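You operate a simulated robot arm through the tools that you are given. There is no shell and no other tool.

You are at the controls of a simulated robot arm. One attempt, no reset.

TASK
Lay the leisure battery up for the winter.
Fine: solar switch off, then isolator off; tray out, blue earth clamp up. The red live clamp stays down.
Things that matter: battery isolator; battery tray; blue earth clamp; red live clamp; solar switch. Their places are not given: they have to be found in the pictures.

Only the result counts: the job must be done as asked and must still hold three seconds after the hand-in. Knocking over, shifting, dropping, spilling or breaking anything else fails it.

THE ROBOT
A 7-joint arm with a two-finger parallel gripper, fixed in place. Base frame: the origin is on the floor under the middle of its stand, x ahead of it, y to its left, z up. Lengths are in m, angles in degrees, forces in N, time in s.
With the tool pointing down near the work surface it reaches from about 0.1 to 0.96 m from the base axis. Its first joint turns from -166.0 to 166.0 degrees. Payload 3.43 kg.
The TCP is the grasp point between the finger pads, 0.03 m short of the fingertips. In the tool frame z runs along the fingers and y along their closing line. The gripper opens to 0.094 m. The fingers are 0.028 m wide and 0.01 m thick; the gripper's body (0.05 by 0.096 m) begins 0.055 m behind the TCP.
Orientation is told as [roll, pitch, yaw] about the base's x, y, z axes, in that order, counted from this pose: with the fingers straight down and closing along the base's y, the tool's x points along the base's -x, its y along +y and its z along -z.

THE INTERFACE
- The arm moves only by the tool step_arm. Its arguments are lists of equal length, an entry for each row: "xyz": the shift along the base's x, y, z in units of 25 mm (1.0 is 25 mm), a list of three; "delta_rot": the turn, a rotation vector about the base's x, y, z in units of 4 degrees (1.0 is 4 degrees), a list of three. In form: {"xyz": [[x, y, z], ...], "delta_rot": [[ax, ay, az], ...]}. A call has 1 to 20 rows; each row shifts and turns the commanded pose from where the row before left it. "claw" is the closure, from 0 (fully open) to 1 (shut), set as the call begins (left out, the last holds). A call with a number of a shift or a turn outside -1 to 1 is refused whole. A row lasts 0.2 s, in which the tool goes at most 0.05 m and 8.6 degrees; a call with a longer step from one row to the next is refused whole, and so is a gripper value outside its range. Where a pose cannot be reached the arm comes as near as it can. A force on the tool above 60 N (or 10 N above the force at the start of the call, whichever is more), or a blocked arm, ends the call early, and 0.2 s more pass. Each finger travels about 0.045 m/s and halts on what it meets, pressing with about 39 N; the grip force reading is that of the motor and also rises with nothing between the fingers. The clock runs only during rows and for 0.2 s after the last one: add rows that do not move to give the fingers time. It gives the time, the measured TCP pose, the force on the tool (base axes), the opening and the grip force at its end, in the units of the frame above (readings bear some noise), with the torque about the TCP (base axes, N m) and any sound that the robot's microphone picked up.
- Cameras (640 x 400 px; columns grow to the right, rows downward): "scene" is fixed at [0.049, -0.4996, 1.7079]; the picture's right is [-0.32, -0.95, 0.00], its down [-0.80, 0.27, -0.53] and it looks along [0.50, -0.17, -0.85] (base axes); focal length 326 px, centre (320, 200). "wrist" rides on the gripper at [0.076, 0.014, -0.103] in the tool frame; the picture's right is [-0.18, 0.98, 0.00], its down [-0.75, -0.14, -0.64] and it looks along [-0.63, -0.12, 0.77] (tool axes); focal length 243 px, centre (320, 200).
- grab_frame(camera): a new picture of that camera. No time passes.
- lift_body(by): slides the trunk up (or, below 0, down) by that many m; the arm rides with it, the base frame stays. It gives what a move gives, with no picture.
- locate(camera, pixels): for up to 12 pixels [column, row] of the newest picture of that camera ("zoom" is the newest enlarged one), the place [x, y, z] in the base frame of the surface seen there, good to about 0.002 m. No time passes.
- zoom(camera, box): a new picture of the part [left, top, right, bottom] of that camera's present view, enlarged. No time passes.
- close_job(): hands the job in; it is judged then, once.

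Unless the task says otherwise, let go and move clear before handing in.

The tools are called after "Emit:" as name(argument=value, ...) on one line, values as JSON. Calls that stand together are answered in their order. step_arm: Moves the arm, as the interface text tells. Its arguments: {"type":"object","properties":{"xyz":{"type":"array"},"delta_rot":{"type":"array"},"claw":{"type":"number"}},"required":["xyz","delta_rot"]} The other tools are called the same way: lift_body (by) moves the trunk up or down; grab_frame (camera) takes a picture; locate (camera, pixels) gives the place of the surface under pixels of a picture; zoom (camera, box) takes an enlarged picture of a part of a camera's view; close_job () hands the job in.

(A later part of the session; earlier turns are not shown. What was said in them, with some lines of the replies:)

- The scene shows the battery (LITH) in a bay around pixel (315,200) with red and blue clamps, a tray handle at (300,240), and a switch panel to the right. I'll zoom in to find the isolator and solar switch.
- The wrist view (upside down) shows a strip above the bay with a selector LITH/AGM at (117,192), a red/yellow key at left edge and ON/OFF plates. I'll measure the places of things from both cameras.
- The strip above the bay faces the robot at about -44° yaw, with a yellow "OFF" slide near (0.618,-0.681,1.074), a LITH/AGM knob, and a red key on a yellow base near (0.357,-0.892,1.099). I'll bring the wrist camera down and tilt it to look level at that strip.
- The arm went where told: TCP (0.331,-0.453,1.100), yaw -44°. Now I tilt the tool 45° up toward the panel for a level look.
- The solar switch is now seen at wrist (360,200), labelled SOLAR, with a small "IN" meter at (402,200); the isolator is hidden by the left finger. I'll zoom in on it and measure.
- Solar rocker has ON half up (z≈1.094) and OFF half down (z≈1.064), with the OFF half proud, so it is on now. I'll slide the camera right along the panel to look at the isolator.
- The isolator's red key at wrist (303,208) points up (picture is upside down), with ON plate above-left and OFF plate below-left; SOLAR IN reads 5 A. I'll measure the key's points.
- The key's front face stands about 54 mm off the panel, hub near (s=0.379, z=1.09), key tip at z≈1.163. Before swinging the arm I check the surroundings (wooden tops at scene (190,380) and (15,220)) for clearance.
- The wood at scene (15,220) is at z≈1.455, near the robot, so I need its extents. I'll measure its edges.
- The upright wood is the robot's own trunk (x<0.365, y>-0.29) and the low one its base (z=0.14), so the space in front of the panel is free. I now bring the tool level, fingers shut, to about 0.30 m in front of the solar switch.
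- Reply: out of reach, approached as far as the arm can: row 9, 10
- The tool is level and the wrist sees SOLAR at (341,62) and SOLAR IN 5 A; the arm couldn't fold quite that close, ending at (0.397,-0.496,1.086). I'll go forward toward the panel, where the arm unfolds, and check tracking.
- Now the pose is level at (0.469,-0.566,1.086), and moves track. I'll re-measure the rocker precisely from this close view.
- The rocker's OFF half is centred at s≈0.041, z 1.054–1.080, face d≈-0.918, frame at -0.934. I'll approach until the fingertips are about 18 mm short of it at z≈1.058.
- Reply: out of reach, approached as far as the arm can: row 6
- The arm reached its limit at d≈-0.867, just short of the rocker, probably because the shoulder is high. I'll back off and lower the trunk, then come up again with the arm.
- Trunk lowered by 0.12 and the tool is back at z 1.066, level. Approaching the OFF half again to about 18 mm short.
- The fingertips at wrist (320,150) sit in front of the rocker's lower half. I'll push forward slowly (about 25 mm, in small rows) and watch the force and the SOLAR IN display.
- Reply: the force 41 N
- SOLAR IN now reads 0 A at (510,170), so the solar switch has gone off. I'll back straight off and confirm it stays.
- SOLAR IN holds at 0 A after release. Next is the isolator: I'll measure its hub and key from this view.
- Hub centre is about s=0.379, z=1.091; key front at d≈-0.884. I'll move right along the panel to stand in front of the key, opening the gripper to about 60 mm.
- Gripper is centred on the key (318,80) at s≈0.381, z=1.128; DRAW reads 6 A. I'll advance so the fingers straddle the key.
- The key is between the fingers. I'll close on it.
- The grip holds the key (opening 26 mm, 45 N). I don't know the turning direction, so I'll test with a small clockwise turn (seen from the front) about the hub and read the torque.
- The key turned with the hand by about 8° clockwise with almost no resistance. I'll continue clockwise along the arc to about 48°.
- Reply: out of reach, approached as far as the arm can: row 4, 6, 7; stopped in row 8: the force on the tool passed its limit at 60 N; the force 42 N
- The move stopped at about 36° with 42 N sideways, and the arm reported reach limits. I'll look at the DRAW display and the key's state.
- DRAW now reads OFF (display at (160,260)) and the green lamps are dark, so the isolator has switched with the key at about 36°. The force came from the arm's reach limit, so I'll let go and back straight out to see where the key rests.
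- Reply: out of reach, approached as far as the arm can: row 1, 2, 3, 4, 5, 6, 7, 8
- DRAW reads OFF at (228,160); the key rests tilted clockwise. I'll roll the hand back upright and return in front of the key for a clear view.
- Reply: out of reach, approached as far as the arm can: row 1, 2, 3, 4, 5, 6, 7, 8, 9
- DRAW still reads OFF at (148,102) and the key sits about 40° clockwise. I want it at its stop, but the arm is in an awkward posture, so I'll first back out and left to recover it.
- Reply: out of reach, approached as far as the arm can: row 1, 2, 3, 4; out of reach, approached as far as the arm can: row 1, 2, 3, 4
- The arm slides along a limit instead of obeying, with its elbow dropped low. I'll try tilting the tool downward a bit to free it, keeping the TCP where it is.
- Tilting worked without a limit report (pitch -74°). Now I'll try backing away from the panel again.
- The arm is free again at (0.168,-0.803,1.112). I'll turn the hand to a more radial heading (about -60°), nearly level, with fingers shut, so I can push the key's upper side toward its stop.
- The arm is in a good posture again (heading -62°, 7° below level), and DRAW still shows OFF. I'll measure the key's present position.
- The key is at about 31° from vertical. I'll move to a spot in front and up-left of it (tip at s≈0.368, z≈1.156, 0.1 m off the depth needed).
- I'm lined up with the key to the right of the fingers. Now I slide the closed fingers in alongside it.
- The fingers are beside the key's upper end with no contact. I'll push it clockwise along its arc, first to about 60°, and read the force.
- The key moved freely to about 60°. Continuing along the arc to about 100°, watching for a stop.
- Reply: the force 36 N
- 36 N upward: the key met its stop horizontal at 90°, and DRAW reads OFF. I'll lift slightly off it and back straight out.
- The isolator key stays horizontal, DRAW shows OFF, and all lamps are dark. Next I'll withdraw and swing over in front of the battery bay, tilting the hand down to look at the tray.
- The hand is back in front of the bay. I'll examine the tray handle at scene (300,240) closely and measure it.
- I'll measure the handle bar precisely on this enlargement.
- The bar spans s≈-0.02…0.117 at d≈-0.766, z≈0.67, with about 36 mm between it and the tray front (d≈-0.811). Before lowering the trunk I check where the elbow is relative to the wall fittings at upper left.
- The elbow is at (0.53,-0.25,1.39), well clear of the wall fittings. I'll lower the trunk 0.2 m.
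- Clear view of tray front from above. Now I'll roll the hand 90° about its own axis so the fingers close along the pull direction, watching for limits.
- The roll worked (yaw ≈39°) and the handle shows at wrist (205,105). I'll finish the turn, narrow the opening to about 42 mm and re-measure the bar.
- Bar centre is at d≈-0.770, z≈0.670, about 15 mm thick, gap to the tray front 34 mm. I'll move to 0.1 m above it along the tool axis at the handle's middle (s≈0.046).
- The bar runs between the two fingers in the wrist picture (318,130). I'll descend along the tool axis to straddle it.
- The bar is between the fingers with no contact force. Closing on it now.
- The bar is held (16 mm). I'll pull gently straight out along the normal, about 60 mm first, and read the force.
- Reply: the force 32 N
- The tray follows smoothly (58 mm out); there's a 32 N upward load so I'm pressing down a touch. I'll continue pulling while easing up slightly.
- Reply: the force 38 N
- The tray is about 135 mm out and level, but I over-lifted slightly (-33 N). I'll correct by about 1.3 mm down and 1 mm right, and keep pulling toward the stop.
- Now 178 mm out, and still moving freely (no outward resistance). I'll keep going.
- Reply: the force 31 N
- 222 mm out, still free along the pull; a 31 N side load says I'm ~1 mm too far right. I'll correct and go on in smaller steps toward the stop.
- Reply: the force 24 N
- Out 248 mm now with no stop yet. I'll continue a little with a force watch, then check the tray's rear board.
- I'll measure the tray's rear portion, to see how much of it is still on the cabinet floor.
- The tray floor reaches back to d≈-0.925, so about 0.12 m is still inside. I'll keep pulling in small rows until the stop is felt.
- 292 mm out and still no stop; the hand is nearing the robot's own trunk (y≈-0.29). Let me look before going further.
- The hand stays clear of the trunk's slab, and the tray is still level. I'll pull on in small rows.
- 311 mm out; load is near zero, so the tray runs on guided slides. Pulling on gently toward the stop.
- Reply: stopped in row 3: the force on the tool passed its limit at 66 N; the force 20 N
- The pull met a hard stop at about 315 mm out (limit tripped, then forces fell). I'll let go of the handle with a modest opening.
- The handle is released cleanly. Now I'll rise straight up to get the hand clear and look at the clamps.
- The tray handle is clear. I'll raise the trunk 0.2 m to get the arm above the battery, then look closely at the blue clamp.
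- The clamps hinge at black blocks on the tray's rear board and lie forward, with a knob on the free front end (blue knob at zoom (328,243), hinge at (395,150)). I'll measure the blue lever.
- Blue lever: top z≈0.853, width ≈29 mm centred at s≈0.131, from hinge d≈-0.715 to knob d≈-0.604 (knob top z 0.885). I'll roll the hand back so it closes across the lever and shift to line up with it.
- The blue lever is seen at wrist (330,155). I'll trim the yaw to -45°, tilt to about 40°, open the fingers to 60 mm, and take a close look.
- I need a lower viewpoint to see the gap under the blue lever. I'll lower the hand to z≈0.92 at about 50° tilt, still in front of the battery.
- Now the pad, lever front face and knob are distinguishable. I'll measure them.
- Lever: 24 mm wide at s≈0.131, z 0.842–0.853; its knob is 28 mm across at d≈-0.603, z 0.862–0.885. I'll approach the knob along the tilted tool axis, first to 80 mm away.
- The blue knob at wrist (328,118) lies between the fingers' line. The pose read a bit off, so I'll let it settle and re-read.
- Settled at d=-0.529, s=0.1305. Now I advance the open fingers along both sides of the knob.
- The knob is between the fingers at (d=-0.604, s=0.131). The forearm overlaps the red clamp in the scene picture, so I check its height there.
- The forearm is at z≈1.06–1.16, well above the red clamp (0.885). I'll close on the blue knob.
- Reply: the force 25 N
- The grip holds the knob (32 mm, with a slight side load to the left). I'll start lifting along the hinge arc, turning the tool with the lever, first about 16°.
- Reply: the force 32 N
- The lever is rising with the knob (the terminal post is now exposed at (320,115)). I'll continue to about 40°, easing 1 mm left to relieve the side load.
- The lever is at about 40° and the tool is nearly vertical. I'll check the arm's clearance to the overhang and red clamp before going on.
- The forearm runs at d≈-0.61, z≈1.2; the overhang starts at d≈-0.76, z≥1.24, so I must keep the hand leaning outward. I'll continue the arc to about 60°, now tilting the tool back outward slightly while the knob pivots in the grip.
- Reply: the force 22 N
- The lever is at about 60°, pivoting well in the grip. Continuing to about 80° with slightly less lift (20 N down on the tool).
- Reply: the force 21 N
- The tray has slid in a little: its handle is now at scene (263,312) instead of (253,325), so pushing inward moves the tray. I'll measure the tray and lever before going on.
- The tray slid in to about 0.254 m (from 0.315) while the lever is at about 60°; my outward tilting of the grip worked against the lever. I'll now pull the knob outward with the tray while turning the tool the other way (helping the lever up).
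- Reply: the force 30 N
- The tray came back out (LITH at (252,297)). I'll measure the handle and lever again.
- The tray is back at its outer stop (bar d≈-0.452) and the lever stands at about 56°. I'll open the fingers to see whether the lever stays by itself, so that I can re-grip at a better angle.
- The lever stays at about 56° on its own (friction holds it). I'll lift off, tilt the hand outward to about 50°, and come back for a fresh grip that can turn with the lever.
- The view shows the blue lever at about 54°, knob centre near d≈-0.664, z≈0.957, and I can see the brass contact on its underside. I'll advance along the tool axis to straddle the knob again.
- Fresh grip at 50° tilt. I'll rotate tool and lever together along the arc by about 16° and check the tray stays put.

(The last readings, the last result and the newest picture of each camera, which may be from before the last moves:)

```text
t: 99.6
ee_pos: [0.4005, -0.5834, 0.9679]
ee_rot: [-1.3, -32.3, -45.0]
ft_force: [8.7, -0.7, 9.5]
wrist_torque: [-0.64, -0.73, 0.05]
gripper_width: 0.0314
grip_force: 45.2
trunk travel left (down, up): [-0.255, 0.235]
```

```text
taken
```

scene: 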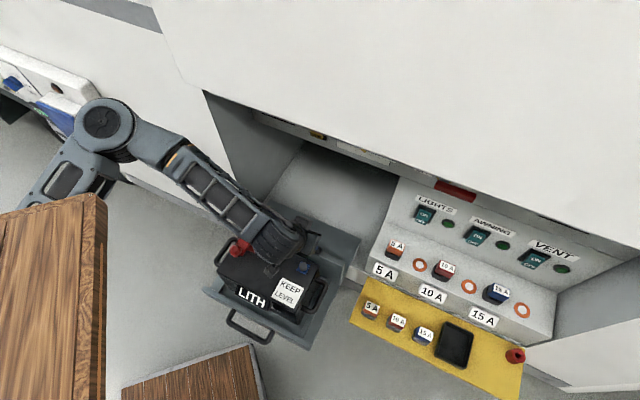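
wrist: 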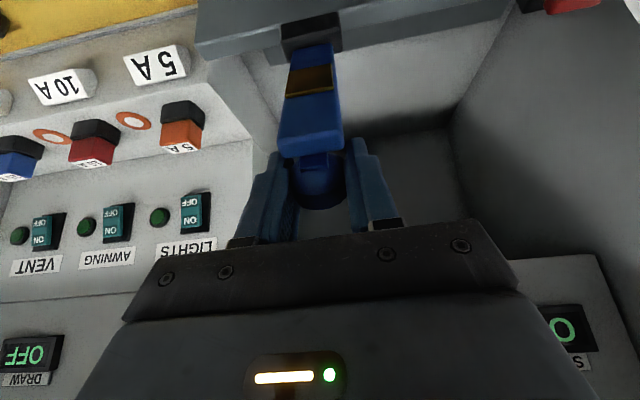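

The tray hasn't moved and the lever turned with the tool (about 70°). Continuing another 16°.

Emit:
step_arm(xyz=[[0.226, -0.226, 0.048], [0.226, -0.226, 0.028], [0.229, -0.229, 0.008], [0.229, -0.229, -0.016]], delta_rot=[[0.75, 0.75, 0], [0.75, 0.75, 0], [0.75, 0.75, 0], [0.75, 0.75, 0]])

Emit:
grab_frame(camera="wrist")

Emit:
grab_frame(camera="scene")

```text
t: 100.6
ee_pos: [0.4216, -0.6069, 0.9696]
ee_rot: [-1.4, -15.3, -45.0]
ft_force: [11.1, -2.5, 19.6]
wrist_torque: [-0.71, -0.71, 0.05]
gripper_width: 0.0313
grip_force: 45.3
trunk travel left (down, up): [-0.255, 0.235]
```

```text
taken
```

wrist: 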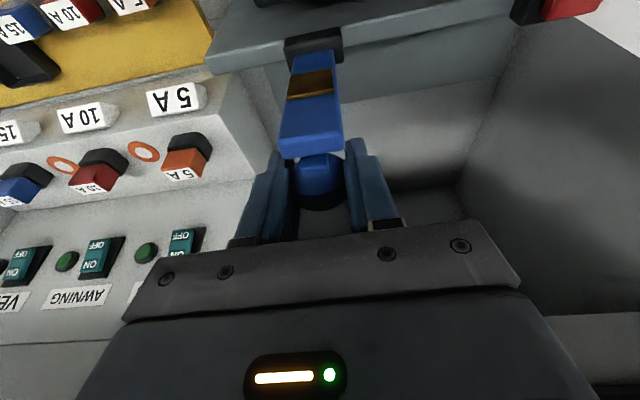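

```text
taken
```

scene: 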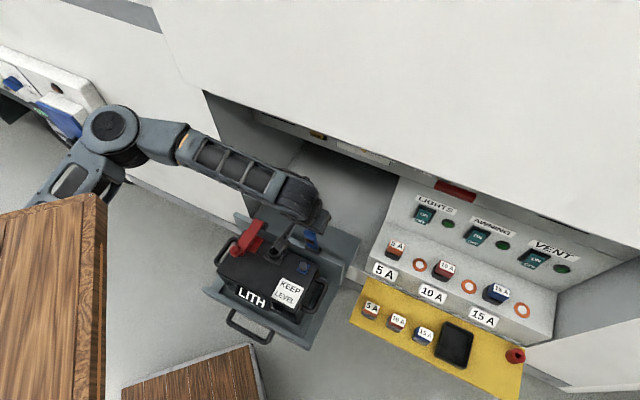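

Lever now looks nearly upright and the tray is unmoved. I'll check the lever's angle and the forearm's clearance to the overhang.

Emit:
locate(camera="wrist", pixels=[[310, 140], [312, 110], [313, 65], [318, 165], [318, 185], [313, 45], [312, 130]])

Emit:
locate(camera="scene", pixels=[[230, 165], [270, 185], [300, 195], [190, 145], [310, 205], [260, 175], [238, 322], [250, 333]])

```text
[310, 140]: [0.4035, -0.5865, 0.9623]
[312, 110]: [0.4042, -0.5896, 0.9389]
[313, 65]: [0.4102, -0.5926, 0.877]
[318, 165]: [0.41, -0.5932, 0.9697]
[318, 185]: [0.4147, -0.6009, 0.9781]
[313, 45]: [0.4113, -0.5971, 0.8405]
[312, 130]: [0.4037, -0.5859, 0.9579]
```

```text
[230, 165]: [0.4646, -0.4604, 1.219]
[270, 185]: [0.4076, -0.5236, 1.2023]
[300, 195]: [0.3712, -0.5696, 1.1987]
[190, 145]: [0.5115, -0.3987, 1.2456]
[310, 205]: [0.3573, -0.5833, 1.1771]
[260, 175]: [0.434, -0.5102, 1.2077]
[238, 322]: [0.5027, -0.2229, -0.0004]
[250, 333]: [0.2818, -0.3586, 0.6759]
```

The lever is at about 84° with the tray still at 0.317 m out; the forearm has about 4 cm to the overhang. I'll take it a bit further, to about 92°, feeling for a stop.

Emit:
step_arm(xyz=[[0.226, -0.226, -0.04], [0.22, -0.22, -0.055]], delta_rot=[[0.7, 0.7, 0], [0.6, 0.6, 0]])

Emit:
grab_frame(camera="wrist")

Emit:
grab_frame(camera="scene")

```text
t: 101.2
ee_pos: [0.4343, -0.6157, 0.9672]
ee_rot: [-1.4, -7.9, -45.2]
ft_force: [9.7, 3.9, 35.4]
wrist_torque: [0.4, 0.25, 0.18]
gripper_width: 0.0312
grip_force: 44.7
trunk travel left (down, up): [-0.255, 0.235]
```

```text
taken
```

wrist: 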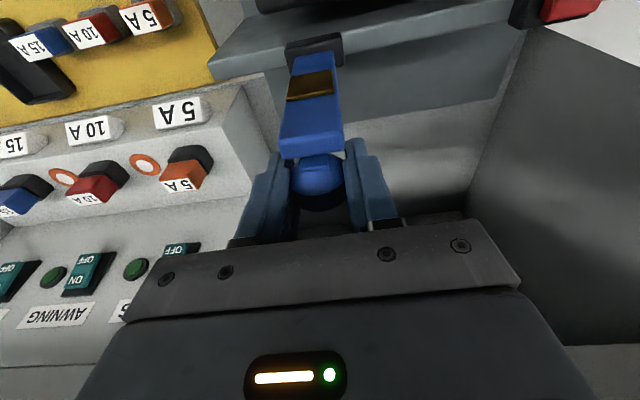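

```text
taken
```

scene: 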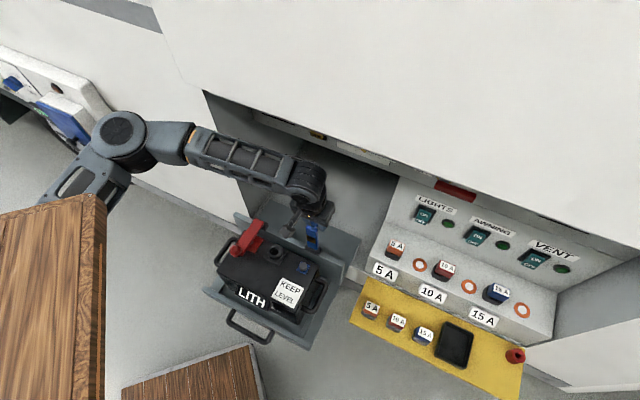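

The load has risen to 35 N (pressing down on the knob), so I stop here and measure the lever's angle.

Emit:
locate(camera="wrist", pixels=[[310, 135], [312, 110], [315, 65], [313, 145], [318, 165], [315, 45]])

Emit:
locate(camera="scene", pixels=[[250, 333], [238, 322], [270, 175], [300, 185], [230, 155], [312, 180], [313, 245], [313, 232]])

```text
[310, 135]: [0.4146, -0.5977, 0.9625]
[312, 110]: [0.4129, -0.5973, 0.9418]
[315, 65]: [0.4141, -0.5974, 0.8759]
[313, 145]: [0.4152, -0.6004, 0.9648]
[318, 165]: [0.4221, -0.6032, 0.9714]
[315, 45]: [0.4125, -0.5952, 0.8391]
```

```text
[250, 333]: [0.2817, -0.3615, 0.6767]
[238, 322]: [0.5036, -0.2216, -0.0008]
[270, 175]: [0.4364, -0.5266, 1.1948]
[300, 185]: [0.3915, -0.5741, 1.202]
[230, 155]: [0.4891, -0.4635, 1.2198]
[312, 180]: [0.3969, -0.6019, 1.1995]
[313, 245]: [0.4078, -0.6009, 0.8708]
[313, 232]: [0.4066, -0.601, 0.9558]
```

The lever is vertical now (90°) and the tray still out. I'll ease the downward load and open the fingers.

Emit:
step_arm(xyz=[[0, 0, 0.05], [0, 0, 0]], delta_rot=[[0, 0, 0], [0, 0, 0]])

Emit:
step_arm(xyz=[[0, 0, 0], [0, 0, 0], [0, 0, 0]], delta_rot=[[0, 0, 0], [0, 0, 0], [0, 0, 0]], claw=0.35)

Emit:
grab_frame(camera="wrist")

Emit:
grab_frame(camera="scene")

```text
t: 101.8
ee_pos: [0.4335, -0.6183, 0.9674]
ee_rot: [-1.3, -7.9, -45.1]
ft_force: [7.6, 3.6, 29.6]
wrist_torque: [0.28, 0.22, -0.05]
gripper_width: 0.0312
grip_force: 44.9
trunk travel left (down, up): [-0.255, 0.235]
```

```text
t: 102.6
ee_pos: [0.4328, -0.6185, 0.9674]
ee_rot: [-1.3, -7.8, -45.2]
ft_force: [-0.8, -0.1, -0.7]
wrist_torque: [0.0, -0.01, -0.03]
gripper_width: 0.061
grip_force: 0.1
trunk travel left (down, up): [-0.255, 0.235]
```

```text
taken
```

wrist: 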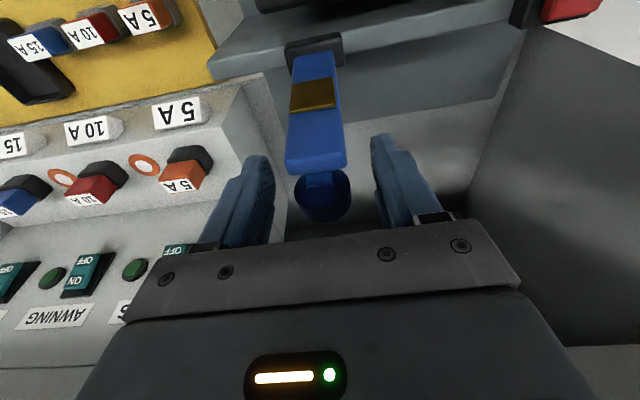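

```text
taken
```

scene: 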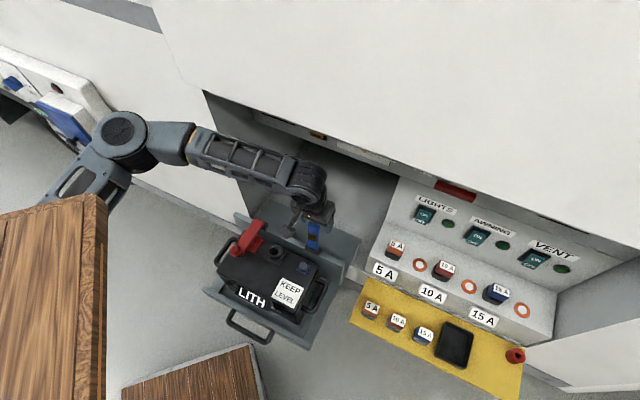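

The lever stays up after release. I'll withdraw horizontally outward (fingers straddling the lever with ~18 mm each side), away from the overhang.

Emit:
step_arm(xyz=[[-0.25, 0.25, 0], [-0.4, 0.4, 0], [-0.4, 0.4, 0], [-0.4, 0.4, 0], [-0.4, 0.4, 0], [-0.4, 0.4, 0.1], [-0.5, 0.5, 0.2], [-0.5, 0.5, 0.3], [-0.5, 0.5, 0.4], [-0.5, 0.5, 0.5]], delta_rot=[[0, 0, 0], [0, 0, 0], [0, 0, 0], [0, 0, 0], [0, 0, 0], [0, 0, 0], [0, 0, 0], [-0.5, -0.5, 0], [-0.5, -0.5, 0], [-0.5, -0.5, 0]])

Emit:
grab_frame(camera="wrist")

Emit:
grab_frame(camera="scene")

```text
t: 104.8
ee_pos: [0.3271, -0.5106, 1.0042]
ee_rot: [-1.3, -16.4, -45.2]
ft_force: [0.4, 0.8, -0.4]
wrist_torque: [0.02, 0.01, 0.01]
gripper_width: 0.061
grip_force: 0.0
trunk travel left (down, up): [-0.255, 0.235]
```

```text
taken
```

wrist: 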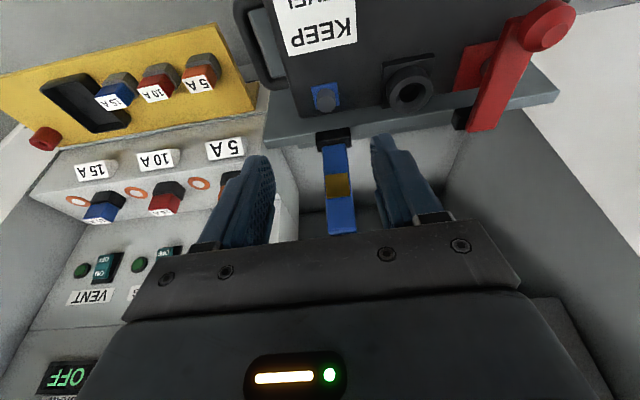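

```text
taken
```

scene: 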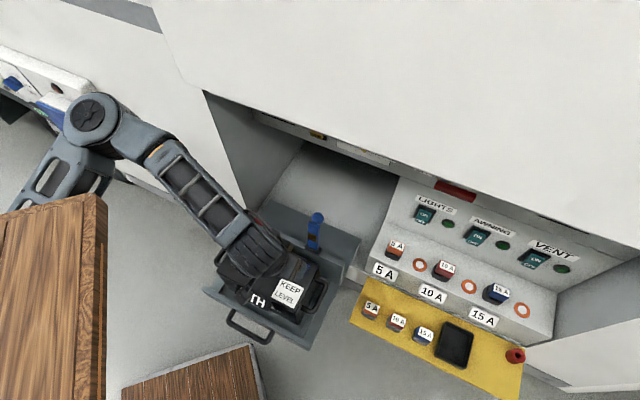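

Blue lever upright, red still down. I'll pull further back and up for a final check of everything.

Emit:
step_arm(xyz=[[-0.5, 0.5, 0.4], [-0.5, 0.5, 0.4], [-0.5, 0.5, 0.4], [-0.5, 0.5, 0.4], [-0.5, 0.5, 0.4], [-0.5, 0.5, 0.4]], delta_rot=[[-0.6, -0.6, 0], [-0.6, -0.6, 0], [-0.6, -0.6, 0], [-0.6, -0.6, 0], [-0.6, -0.6, 0], [-0.6, -0.6, 0]])

Emit:
grab_frame(camera="wrist")

Emit:
grab_frame(camera="scene")

```text
t: 106.2
ee_pos: [0.2521, -0.4351, 1.0575]
ee_rot: [-1.6, -34.9, -44.7]
ft_force: [0.4, -1.0, 0.4]
wrist_torque: [-0.01, 0.03, -0.03]
gripper_width: 0.0611
grip_force: 0.1
trunk travel left (down, up): [-0.255, 0.235]
```

```text
taken
```

wrist: 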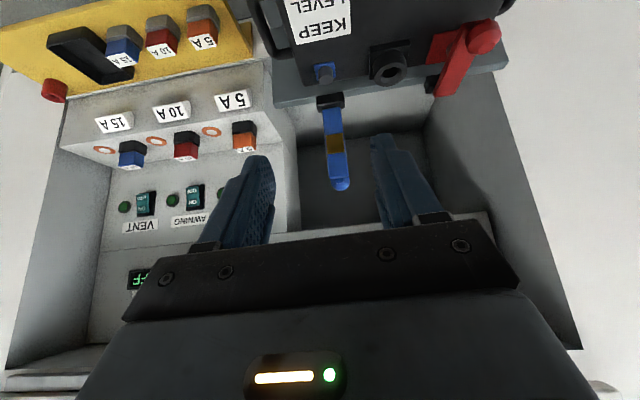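

```text
taken
```

scene: 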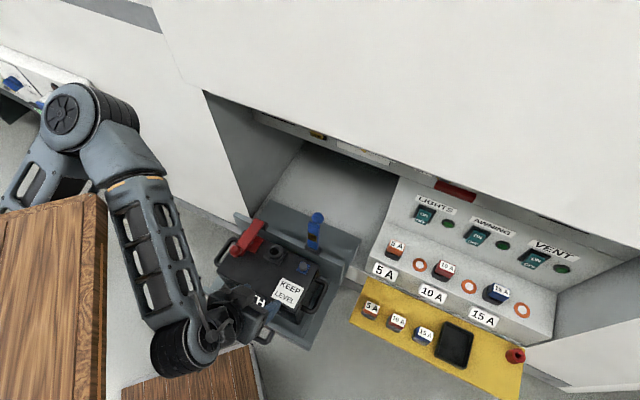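

Blue is up and red down at wrist (338,150) and (465,60). I'll shift left and up, to confirm the solar display and see the tray handle unobstructed.

Emit:
step_arm(xyz=[[0.3, 0.4, 0.6], [0.3, 0.4, 0.6], [0.3, 0.4, 0.6], [0.3, 0.4, 0.6], [0.3, 0.4, 0.6]], delta_rot=[[-0.4, -0.4, 0], [-0.4, -0.4, 0], [-0.4, -0.4, 0], [-0.4, -0.4, 0], [-0.4, -0.4, 0]])

Emit:
grab_frame(camera="wrist")

Emit:
grab_frame(camera="scene")

```text
t: 107.4
ee_pos: [0.2858, -0.4289, 1.0928]
ee_rot: [4.1, -42.4, -42.0]
ft_force: [-0.6, 0.4, -0.2]
wrist_torque: [0.0, -0.02, 0.01]
gripper_width: 0.061
grip_force: 0.1
trunk travel left (down, up): [-0.255, 0.235]
stopped in row 5: the arm was blocked; the commanded pose is now the measured one
```

```text
taken
```

wrist: 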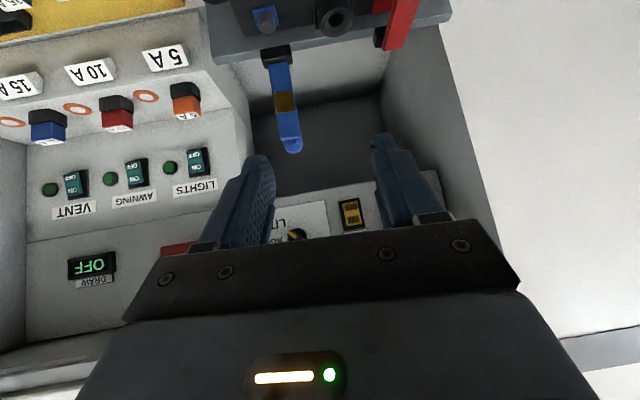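

```text
taken
```

scene: 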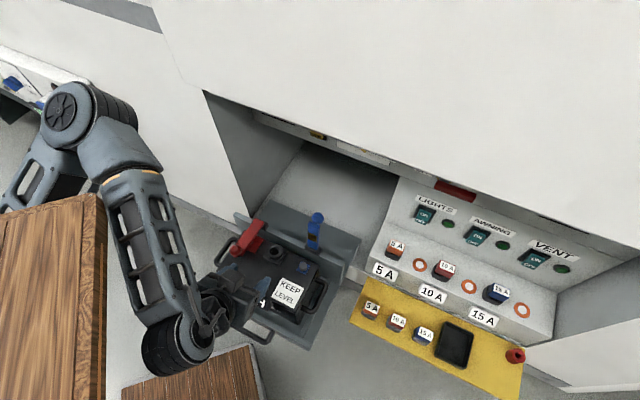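

The arm was blocked, probably its forearm against the robot's own trunk, so I won't push that way. From here I can check the solar rocker at wrist (350,213) and the tray.

Emit:
zoom(camera="wrist", box=[230, 120, 450, 250])

Emit:
zoom(camera="scene", box=[190, 190, 380, 350])

Emit:
locate(camera="scene", pixels=[[262, 340], [250, 335], [272, 333], [316, 235], [313, 245], [316, 217], [240, 248], [250, 235], [300, 345], [330, 310]])

```text
2.91 times, centred on (340, 185) of wrist
```

zoom: 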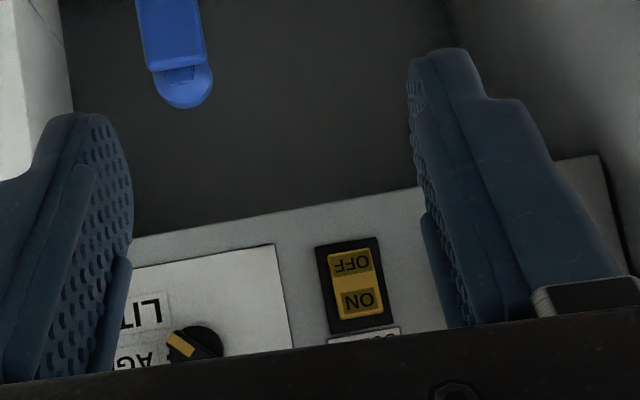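

```text
2.50 times, centred on (285, 270) of scene
```

zoom: 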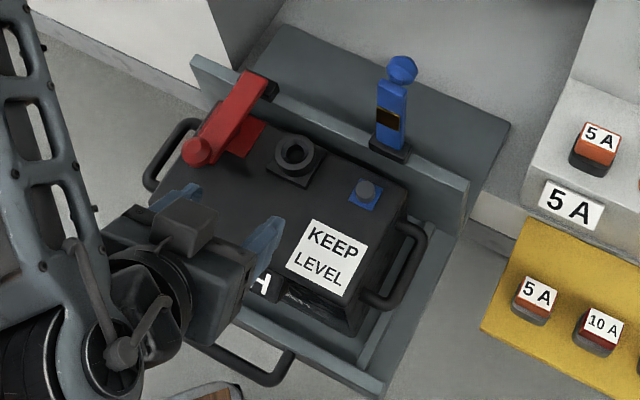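

```text
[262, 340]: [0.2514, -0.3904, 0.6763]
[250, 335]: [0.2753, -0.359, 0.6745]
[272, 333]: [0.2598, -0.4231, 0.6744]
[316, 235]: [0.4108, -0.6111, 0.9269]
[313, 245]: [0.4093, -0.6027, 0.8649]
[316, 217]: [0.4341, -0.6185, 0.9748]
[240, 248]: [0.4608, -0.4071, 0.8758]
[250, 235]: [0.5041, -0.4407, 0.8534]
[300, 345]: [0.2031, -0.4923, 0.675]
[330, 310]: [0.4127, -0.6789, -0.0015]
```

Tray bar at d≈-0.454 (fully out), blue lever at about 95°, red flat. One last check of the solar rocker's two halves by depth.

Emit:
locate(camera="zoom", pixels=[[396, 138], [396, 120]])

Emit:
zoom(camera="wrist", box=[320, 190, 390, 235])

Emit:
locate(camera="wrist", pixels=[[350, 206], [353, 219], [351, 213], [340, 210], [362, 215]])

```text
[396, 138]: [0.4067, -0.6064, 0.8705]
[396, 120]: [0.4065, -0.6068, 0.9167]
```

```text
8.89 times, centred on (355, 212) of wrist
```

zoom: 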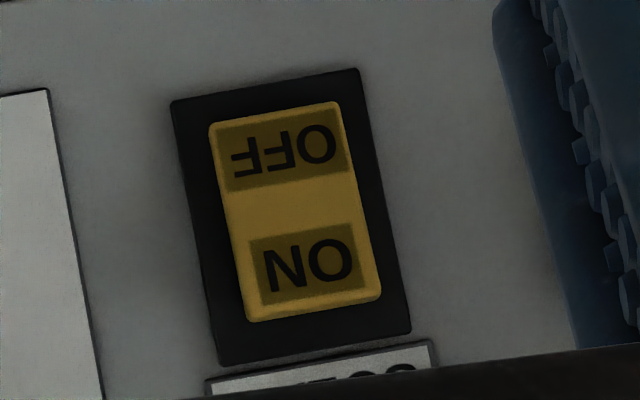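

```text
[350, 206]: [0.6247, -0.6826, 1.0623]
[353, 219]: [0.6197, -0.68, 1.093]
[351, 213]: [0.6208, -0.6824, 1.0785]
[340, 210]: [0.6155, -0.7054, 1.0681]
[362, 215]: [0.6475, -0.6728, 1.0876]
```

The rocker's OFF half is pressed in (d≈-0.924) and ON stands proud (-0.919): solar is off. I'll ease the arm a little away from its trunk so it rests free, then take a last look.

Emit:
step_arm(xyz=[[-0.3, -0.4, 0.2], [-0.3, -0.4, 0.2], [0, 0, 0], [0, 0, 0], [0, 0, 0]], delta_rot=[[0, 0, 0], [0, 0, 0], [0, 0, 0], [0, 0, 0], [0, 0, 0]])

Emit:
grab_frame(camera="scene")

Emit:
grab_frame(camera="wrist")

```text
t: 108.6
ee_pos: [0.2701, -0.4453, 1.0966]
ee_rot: [4.4, -41.5, -42.4]
ft_force: [-0.3, 0.5, 0.2]
wrist_torque: [-0.01, 0.0, 0.01]
gripper_width: 0.0613
grip_force: 0.1
trunk travel left (down, up): [-0.255, 0.235]
```

```text
taken
```

scene: 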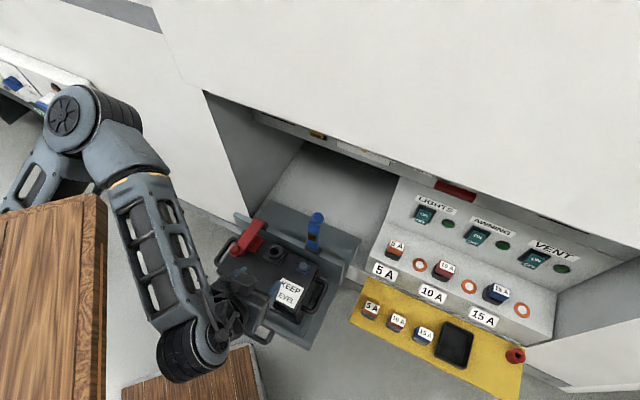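

```text
taken
```

wrist: 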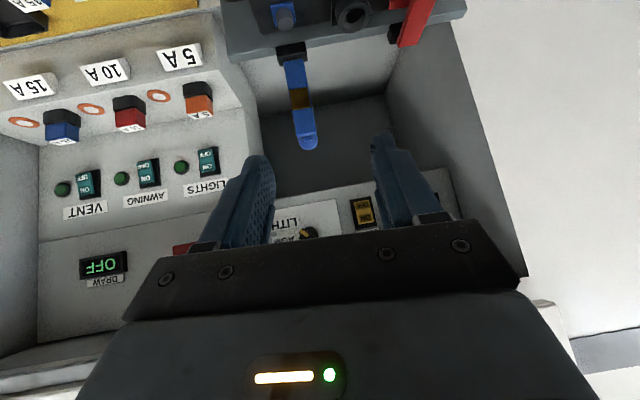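

Everything checks out: DRAW reads OFF at wrist (102,265), the solar rocker is off, and the tray is out. The blue lever is upright at scene (315,230), the red one is down at (245,237), and the hand is empty and clear. Handing in.

Emit:
close_job()

```text
The job is handed in.
```

The battery is laid up for the winter as you asked, and the job is handed in. I have had no verdict back yet. This is how everything stood in the last pictures and measurements:

- **Solar switch:** off first. The SOLAR IN display went to 0 A, and the OFF half of the switch is pressed in.
- **Isolator:** off after the solar switch, with the key turned to its stop. The DRAW display reads OFF and the green lamps are dark.
- **Battery tray:** pulled out about 0.32 m to its stop.
- **Blue earth clamp:** up, just past vertical, and it stays there on its own.
- **Red live clamp:** still down, not touched.

The tray slid about 6 cm back in while I was first lifting the blue clamp. I pulled it out again, and the last measurement had it fully out. The arm was also blocked once while backing away, probably by the robot's own trunk; I saw nothing else shifted. At hand-in the gripper was empty and clear of everything.
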